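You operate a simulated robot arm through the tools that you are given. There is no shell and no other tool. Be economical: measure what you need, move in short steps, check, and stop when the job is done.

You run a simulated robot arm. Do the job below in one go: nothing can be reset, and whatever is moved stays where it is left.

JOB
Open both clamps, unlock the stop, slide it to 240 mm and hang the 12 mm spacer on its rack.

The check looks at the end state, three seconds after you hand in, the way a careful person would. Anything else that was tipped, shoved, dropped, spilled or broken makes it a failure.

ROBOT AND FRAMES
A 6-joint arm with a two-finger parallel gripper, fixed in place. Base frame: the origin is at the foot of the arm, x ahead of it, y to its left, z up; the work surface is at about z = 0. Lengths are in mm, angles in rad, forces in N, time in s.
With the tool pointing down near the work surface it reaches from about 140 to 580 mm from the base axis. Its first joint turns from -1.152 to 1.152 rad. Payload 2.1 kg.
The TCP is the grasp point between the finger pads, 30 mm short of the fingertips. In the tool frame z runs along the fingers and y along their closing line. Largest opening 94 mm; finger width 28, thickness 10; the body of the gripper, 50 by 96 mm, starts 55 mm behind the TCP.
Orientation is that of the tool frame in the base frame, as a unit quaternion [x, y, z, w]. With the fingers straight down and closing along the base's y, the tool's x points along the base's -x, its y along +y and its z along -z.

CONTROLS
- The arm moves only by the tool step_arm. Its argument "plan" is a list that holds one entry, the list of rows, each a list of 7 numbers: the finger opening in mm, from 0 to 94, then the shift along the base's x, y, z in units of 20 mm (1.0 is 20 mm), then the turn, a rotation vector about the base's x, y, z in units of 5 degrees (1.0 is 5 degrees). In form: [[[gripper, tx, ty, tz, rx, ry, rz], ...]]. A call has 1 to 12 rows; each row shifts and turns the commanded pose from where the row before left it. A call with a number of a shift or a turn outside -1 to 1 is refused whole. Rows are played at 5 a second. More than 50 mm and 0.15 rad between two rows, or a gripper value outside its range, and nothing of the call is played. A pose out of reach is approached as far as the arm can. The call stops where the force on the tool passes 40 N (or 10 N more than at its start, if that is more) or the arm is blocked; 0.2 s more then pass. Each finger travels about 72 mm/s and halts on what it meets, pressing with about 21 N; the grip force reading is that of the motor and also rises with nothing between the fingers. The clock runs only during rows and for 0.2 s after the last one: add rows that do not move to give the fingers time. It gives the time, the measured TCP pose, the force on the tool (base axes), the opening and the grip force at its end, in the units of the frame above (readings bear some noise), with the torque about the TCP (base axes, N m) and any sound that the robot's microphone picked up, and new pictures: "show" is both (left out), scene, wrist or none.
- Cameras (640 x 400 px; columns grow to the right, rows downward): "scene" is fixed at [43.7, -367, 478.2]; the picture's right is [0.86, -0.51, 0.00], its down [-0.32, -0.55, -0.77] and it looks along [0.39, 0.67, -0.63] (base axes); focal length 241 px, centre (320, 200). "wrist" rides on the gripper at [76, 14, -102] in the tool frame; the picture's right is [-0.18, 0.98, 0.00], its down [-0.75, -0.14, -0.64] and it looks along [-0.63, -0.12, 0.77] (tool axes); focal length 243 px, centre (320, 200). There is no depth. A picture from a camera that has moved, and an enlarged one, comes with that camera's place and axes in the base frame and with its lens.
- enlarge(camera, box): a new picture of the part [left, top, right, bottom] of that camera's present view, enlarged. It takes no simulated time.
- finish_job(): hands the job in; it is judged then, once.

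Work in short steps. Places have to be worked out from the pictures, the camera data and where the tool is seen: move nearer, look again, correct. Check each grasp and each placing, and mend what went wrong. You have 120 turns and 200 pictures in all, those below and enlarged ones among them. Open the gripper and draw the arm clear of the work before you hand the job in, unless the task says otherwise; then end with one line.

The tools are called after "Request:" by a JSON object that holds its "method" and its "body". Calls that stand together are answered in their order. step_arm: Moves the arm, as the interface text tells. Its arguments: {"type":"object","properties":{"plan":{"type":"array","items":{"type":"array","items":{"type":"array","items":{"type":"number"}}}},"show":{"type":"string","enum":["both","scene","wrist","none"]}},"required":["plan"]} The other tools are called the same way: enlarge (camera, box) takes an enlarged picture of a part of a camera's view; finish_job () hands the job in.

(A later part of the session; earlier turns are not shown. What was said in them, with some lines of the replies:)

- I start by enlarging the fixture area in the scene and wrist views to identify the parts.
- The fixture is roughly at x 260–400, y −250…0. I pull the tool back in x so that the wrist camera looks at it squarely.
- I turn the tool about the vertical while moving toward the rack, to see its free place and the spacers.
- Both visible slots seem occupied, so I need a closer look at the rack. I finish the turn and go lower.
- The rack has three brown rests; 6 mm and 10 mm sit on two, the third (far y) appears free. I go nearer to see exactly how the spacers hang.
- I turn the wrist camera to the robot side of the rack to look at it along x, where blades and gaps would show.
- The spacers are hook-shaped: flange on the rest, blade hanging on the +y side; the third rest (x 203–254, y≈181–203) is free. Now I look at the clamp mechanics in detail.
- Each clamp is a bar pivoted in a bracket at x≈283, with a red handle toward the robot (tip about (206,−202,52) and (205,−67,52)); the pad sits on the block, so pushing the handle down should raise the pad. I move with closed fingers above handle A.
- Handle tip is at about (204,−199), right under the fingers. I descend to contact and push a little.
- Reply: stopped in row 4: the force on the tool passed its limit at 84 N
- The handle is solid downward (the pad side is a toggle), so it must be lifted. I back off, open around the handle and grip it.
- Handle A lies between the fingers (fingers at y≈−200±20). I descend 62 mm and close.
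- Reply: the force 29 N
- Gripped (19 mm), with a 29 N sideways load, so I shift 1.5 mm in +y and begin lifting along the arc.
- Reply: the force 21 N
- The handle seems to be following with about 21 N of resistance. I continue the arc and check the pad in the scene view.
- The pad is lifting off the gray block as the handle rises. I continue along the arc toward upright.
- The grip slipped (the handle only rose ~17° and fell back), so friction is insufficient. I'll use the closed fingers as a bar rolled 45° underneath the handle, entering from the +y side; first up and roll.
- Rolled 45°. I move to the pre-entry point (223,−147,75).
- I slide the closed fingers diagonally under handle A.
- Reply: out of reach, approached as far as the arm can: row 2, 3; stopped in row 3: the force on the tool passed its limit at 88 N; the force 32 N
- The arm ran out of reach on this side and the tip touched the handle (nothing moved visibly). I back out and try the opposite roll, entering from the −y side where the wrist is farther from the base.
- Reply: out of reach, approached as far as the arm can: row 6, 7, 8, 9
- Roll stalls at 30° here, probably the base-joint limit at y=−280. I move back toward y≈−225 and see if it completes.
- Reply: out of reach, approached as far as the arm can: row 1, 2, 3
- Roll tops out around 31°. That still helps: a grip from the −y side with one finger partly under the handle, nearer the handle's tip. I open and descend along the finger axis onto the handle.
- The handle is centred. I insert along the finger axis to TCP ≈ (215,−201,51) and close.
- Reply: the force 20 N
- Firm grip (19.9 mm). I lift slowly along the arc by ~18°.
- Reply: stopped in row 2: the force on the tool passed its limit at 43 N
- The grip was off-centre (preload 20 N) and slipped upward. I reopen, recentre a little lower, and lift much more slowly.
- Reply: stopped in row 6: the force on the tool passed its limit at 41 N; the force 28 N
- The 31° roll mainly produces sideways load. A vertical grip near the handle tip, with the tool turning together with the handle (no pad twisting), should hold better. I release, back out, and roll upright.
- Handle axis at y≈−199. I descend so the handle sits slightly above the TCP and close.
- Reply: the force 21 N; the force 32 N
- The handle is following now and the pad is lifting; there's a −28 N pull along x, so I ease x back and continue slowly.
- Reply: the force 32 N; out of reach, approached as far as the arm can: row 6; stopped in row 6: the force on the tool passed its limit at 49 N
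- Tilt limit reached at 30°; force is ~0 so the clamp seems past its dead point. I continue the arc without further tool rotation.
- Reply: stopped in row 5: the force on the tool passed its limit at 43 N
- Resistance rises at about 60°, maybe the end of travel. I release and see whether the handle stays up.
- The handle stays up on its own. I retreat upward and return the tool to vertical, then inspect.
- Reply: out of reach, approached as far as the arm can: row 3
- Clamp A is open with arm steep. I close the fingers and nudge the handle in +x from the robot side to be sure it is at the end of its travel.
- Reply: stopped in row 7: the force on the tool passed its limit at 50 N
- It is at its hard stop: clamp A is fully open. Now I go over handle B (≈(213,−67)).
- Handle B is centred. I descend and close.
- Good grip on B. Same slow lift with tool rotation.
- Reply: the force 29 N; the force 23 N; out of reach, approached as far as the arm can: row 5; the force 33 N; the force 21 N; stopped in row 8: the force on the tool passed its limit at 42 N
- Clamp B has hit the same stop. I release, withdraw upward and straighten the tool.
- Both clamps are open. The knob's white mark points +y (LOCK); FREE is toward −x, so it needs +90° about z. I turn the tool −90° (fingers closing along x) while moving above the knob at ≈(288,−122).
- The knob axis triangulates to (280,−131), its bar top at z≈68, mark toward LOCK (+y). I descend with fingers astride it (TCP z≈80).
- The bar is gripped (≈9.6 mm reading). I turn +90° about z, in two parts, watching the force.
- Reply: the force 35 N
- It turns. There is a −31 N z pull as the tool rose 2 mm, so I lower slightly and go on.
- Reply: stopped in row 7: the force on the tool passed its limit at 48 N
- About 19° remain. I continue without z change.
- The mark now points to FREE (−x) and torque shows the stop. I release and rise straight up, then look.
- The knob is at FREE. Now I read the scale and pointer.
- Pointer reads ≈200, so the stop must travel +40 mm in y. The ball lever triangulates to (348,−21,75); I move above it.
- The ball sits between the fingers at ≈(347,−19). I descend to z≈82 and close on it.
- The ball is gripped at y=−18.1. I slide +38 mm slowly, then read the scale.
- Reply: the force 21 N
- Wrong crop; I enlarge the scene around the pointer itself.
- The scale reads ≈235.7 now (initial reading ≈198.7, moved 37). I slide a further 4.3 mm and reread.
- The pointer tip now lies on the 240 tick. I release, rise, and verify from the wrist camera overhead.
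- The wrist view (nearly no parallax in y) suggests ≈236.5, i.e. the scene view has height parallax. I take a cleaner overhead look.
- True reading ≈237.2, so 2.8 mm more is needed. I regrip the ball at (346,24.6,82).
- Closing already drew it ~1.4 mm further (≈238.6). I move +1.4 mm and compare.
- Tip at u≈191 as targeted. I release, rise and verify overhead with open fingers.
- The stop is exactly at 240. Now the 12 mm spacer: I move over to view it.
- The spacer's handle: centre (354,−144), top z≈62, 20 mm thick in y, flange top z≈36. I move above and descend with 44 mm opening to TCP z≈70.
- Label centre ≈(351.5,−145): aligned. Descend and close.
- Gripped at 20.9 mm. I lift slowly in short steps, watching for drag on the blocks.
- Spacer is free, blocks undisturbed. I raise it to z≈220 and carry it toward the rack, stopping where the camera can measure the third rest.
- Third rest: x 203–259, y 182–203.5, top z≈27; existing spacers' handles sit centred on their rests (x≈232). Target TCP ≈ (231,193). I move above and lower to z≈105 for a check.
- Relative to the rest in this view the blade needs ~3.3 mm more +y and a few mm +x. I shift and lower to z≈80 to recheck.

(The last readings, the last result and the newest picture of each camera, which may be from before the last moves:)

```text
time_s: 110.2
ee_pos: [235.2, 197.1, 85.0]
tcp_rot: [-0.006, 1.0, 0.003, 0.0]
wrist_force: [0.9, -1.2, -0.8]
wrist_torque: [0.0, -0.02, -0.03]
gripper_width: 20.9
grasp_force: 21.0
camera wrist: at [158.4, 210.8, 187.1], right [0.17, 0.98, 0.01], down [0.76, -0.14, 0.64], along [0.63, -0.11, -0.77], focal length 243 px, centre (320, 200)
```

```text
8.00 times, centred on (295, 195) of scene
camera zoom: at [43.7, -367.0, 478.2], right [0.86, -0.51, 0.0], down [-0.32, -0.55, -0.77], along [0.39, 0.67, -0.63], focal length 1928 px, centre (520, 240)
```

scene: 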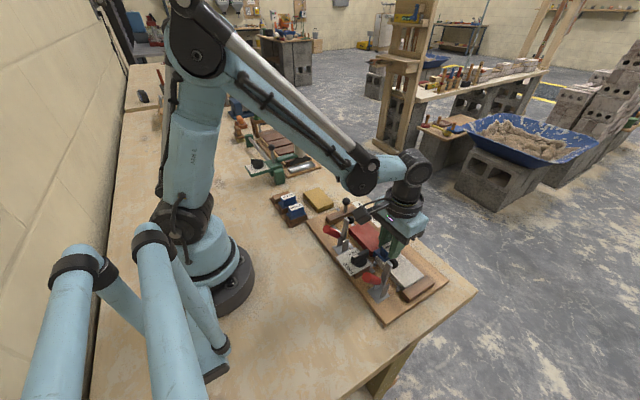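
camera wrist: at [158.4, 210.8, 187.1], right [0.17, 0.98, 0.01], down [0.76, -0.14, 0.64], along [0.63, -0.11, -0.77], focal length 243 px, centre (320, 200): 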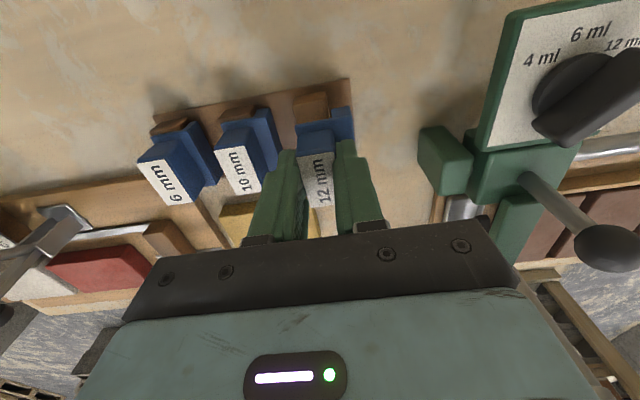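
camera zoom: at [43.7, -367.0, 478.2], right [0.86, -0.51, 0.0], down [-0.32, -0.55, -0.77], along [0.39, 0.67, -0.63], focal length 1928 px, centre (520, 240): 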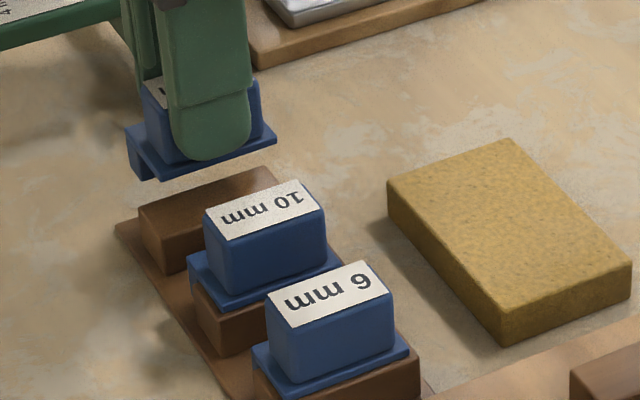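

Blade clears the rest by ~1–2 mm, flange overlaps it properly. I lower gently until contact.

Request:
{"method": "step_arm", "body": {"plan": [[[10, 0, 0, -0.25, 0, 0, 0], [10, 0, 0, -0.25, 0, 0, 0], [10, 0, 0, -0.2, 0, 0, 0], [10, 0, 0, -0.1, 0, 0, 0], [10, 0, 0, 0, 0, 0, 0]]], "show": "none"}}

Request:
{"method": "enlarge", "body": {"camera": "scene", "box": [265, 170, 325, 220]}}

Request:
{"method": "enlarge", "body": {"camera": "wrist", "box": [220, 70, 400, 180]}}

```text
time_s: 111.4
ee_pos: [235.5, 197.6, 67.9]
tcp_rot: [-0.005, 1.0, 0.004, 0.0]
wrist_force: [0.6, 0.2, 0.4]
wrist_torque: [-0.01, -0.02, -0.02]
gripper_width: 20.8
grasp_force: 20.8
```

```text
8.00 times, centred on (295, 195) of scene
camera zoom: at [43.7, -367.0, 478.2], right [0.86, -0.51, 0.0], down [-0.32, -0.55, -0.77], along [0.39, 0.67, -0.63], focal length 1928 px, centre (520, 240)
```

zoom: 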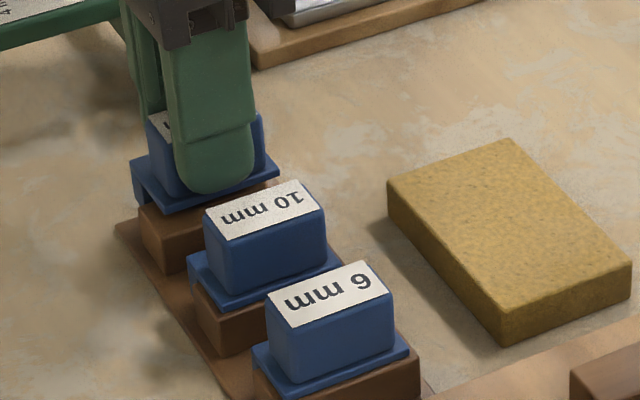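

```text
3.56 times, centred on (310, 125) of wrist
camera zoom: at [158.4, 211.3, 171.4], right [0.17, 0.98, 0.01], down [0.76, -0.14, 0.64], along [0.63, -0.11, -0.77], focal length 863 px, centre (356, 467)
```

zoom: 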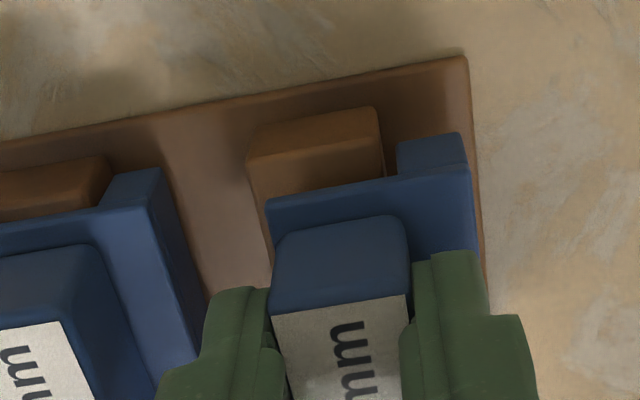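

Gap looks ~2 mm; I shift −1.2 mm in y and lower in 1 mm steps to contact.

Request:
{"method": "step_arm", "body": {"plan": [[[10, 0, -0.06, 0, 0, 0, 0], [10, 0, 0, -0.06, 0, 0, 0], [10, 0, 0, -0.06, 0, 0, 0], [10, 0, 0, -0.06, 0, 0, 0], [10, 0, 0, 0, 0, 0, 0]]], "show": "none"}}

```text
time_s: 112.6
ee_pos: [234.8, 196.9, 63.2]
tcp_rot: [-0.005, 1.0, 0.003, 0.0]
wrist_force: [-0.2, 0.0, 0.0]
wrist_torque: [0.04, -0.03, -0.01]
gripper_width: 20.8
grasp_force: 21.2
```

Request:
{"method": "step_arm", "body": {"plan": [[[10, 0, 0, -0.06, 0, 0, 0], [10, 0, 0, -0.06, 0, 0, 0], [10, 0, 0, -0.06, 0, 0, 0], [10, 0, 0, 0, 0, 0, 0]]], "show": "none"}}

Request:
{"method": "enlarge", "body": {"camera": "scene", "box": [265, 170, 325, 220]}}

Request:
{"method": "enlarge", "body": {"camera": "wrist", "box": [220, 70, 400, 180]}}

```text
time_s: 113.6
ee_pos: [234.3, 196.6, 60.8]
tcp_rot: [-0.007, 1.0, 0.003, 0.0]
wrist_force: [-1.3, 3.6, 16.2]
wrist_torque: [0.11, 0.02, 0.01]
gripper_width: 21.0
grasp_force: 21.3
```

```text
8.00 times, centred on (295, 195) of scene
camera zoom: at [43.6, -367.1, 478.1], right [0.86, -0.51, 0.0], down [-0.32, -0.55, -0.77], along [0.39, 0.67, -0.63], focal length 1928 px, centre (520, 240)
```

zoom: 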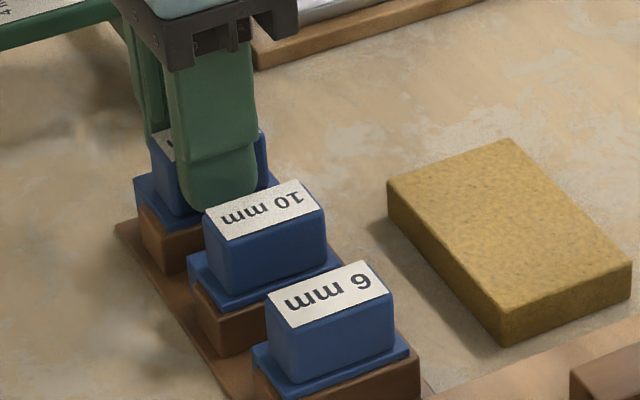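

```text
3.56 times, centred on (310, 125) of wrist
camera zoom: at [158.2, 209.4, 163.9], right [0.17, 0.98, 0.01], down [0.76, -0.14, 0.64], along [0.63, -0.11, -0.77], focal length 863 px, centre (356, 467)
```

zoom: 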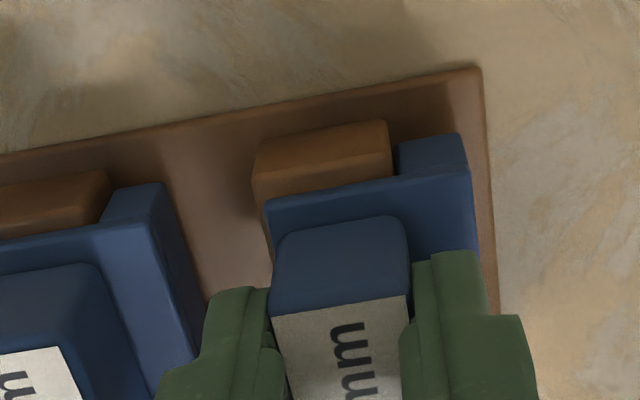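

Contact at 16 N: the flange is seated with the blade alongside the rest, just like the 10 mm one. I release and rise.

Request:
{"method": "step_arm", "body": {"plan": [[[10, 0, 0, 0.03, 0, 0, 0], [34, 0, 0, 0, 0, 0, 0], [34, 0, 0, 0, 0, 0, 0], [34, 0, 0, 0.5, 0, 0, 0], [34, 0, 0, 1, 0, 0, 0], [34, 0, 0, 1, 0, 0, 0], [34, 0, 0, 1, 0, 0, 0], [34, 0, 0, 1, 0, 0, 0], [34, -0.5, -0.5, 1, 0, 0, 0], [34, -0.5, -0.5, 1, 0, 0, 0], [34, 0, 0, 0, 0, 0, 0]]], "show": "both"}}

Request:
{"method": "enlarge", "body": {"camera": "wrist", "box": [220, 60, 400, 180]}}

Request:
{"method": "enlarge", "body": {"camera": "scene", "box": [260, 165, 440, 325]}}

```text
time_s: 116.0
ee_pos: [213.4, 176.2, 193.2]
tcp_rot: [-0.005, 1.0, 0.004, 0.0]
wrist_force: [1.1, 0.4, -0.1]
wrist_torque: [0.01, 0.0, -0.01]
gripper_width: 34.1
grasp_force: 0.1
camera wrist: at [138.0, 188.9, 294.8], right [0.17, 0.98, 0.01], down [0.76, -0.14, 0.64], along [0.63, -0.11, -0.77], focal length 243 px, centre (320, 200)
```

scene: 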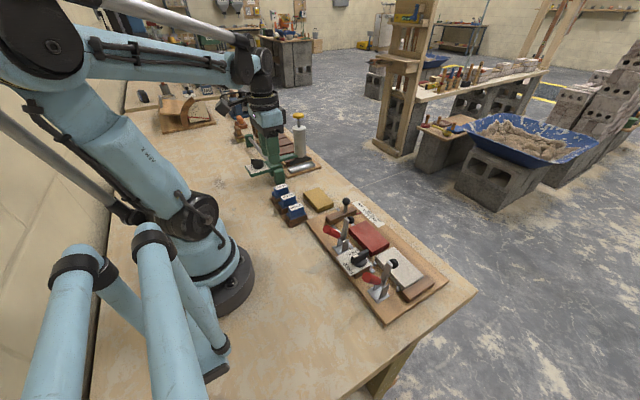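
wrist: 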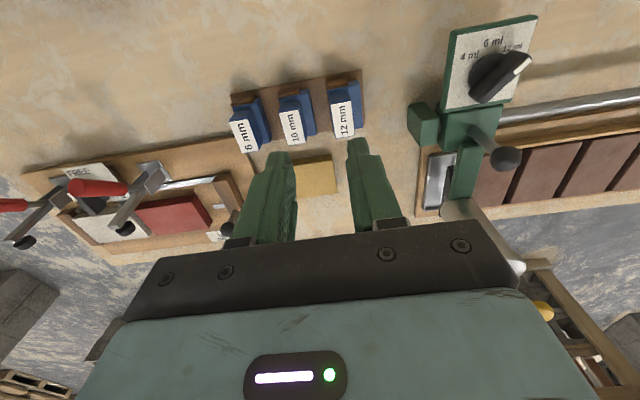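

```text
3.33 times, centred on (310, 120) of wrist
camera zoom: at [138.0, 188.9, 294.8], right [0.17, 0.98, 0.01], down [0.76, -0.14, 0.64], along [0.63, -0.11, -0.77], focal length 809 px, centre (353, 467)
```

zoom: 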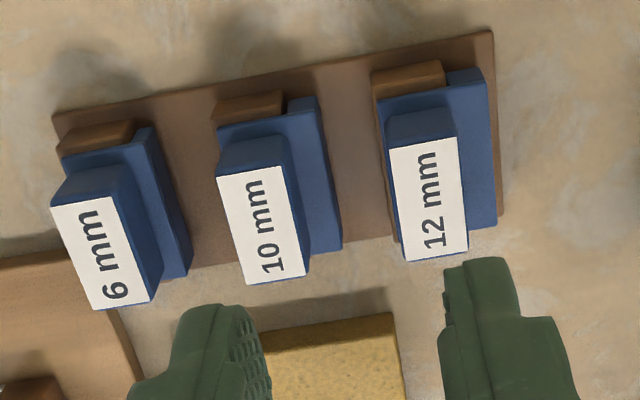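

```text
2.50 times, centred on (350, 245) of scene
camera zoom: at [43.7, -367.0, 478.2], right [0.86, -0.51, 0.0], down [-0.32, -0.55, -0.77], along [0.39, 0.67, -0.63], focal length 602 px, centre (245, 88)
```

zoom: 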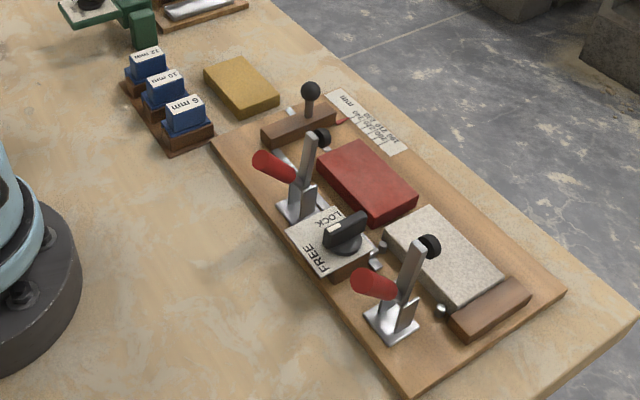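

The 12 mm spacer hangs like its neighbours, both clamps are open, the knob is at FREE and the stop is at 240. I raise the arm further clear, then hand in.

Request:
{"method": "step_arm", "body": {"plan": [[[60, 0, 0, 1, 0, 0, 0], [60, 0, 0, 1, 0, 0, 0], [60, 0, 0, 1, 0, 0, 0], [60, 0, 0, 0, 0, 0, 0]]], "show": "none"}}

Request:
{"method": "enlarge", "body": {"camera": "scene", "box": [354, 198, 386, 222]}}

```text
time_s: 117.0
ee_pos: [214.4, 175.9, 252.7]
tcp_rot: [-0.005, 1.0, 0.003, 0.001]
wrist_force: [1.2, -0.4, 0.6]
wrist_torque: [0.0, 0.01, -0.03]
gripper_width: 60.1
grasp_force: 0.0
```

```text
16.00 times, centred on (370, 210) of scene
camera zoom: at [43.7, -367.0, 478.2], right [0.86, -0.51, 0.0], down [-0.32, -0.55, -0.77], along [0.39, 0.67, -0.63], focal length 3856 px, centre (-480, 40)
```

zoom: 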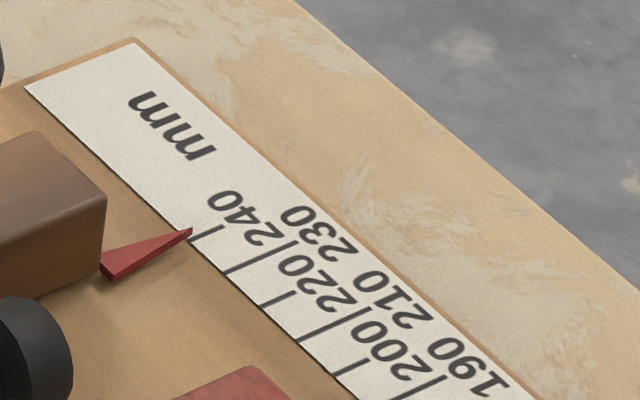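

The stop has not moved from the verified 240 position and the arm is clear, so I hand in.

Request:
{"method": "finish_job", "body": {}}

```text
The job is handed in.
```

Both clamps are open, the stop is unlocked and set at 240 mm, and the 12 mm spacer hangs on the free third rest of its rack; the job is handed in.
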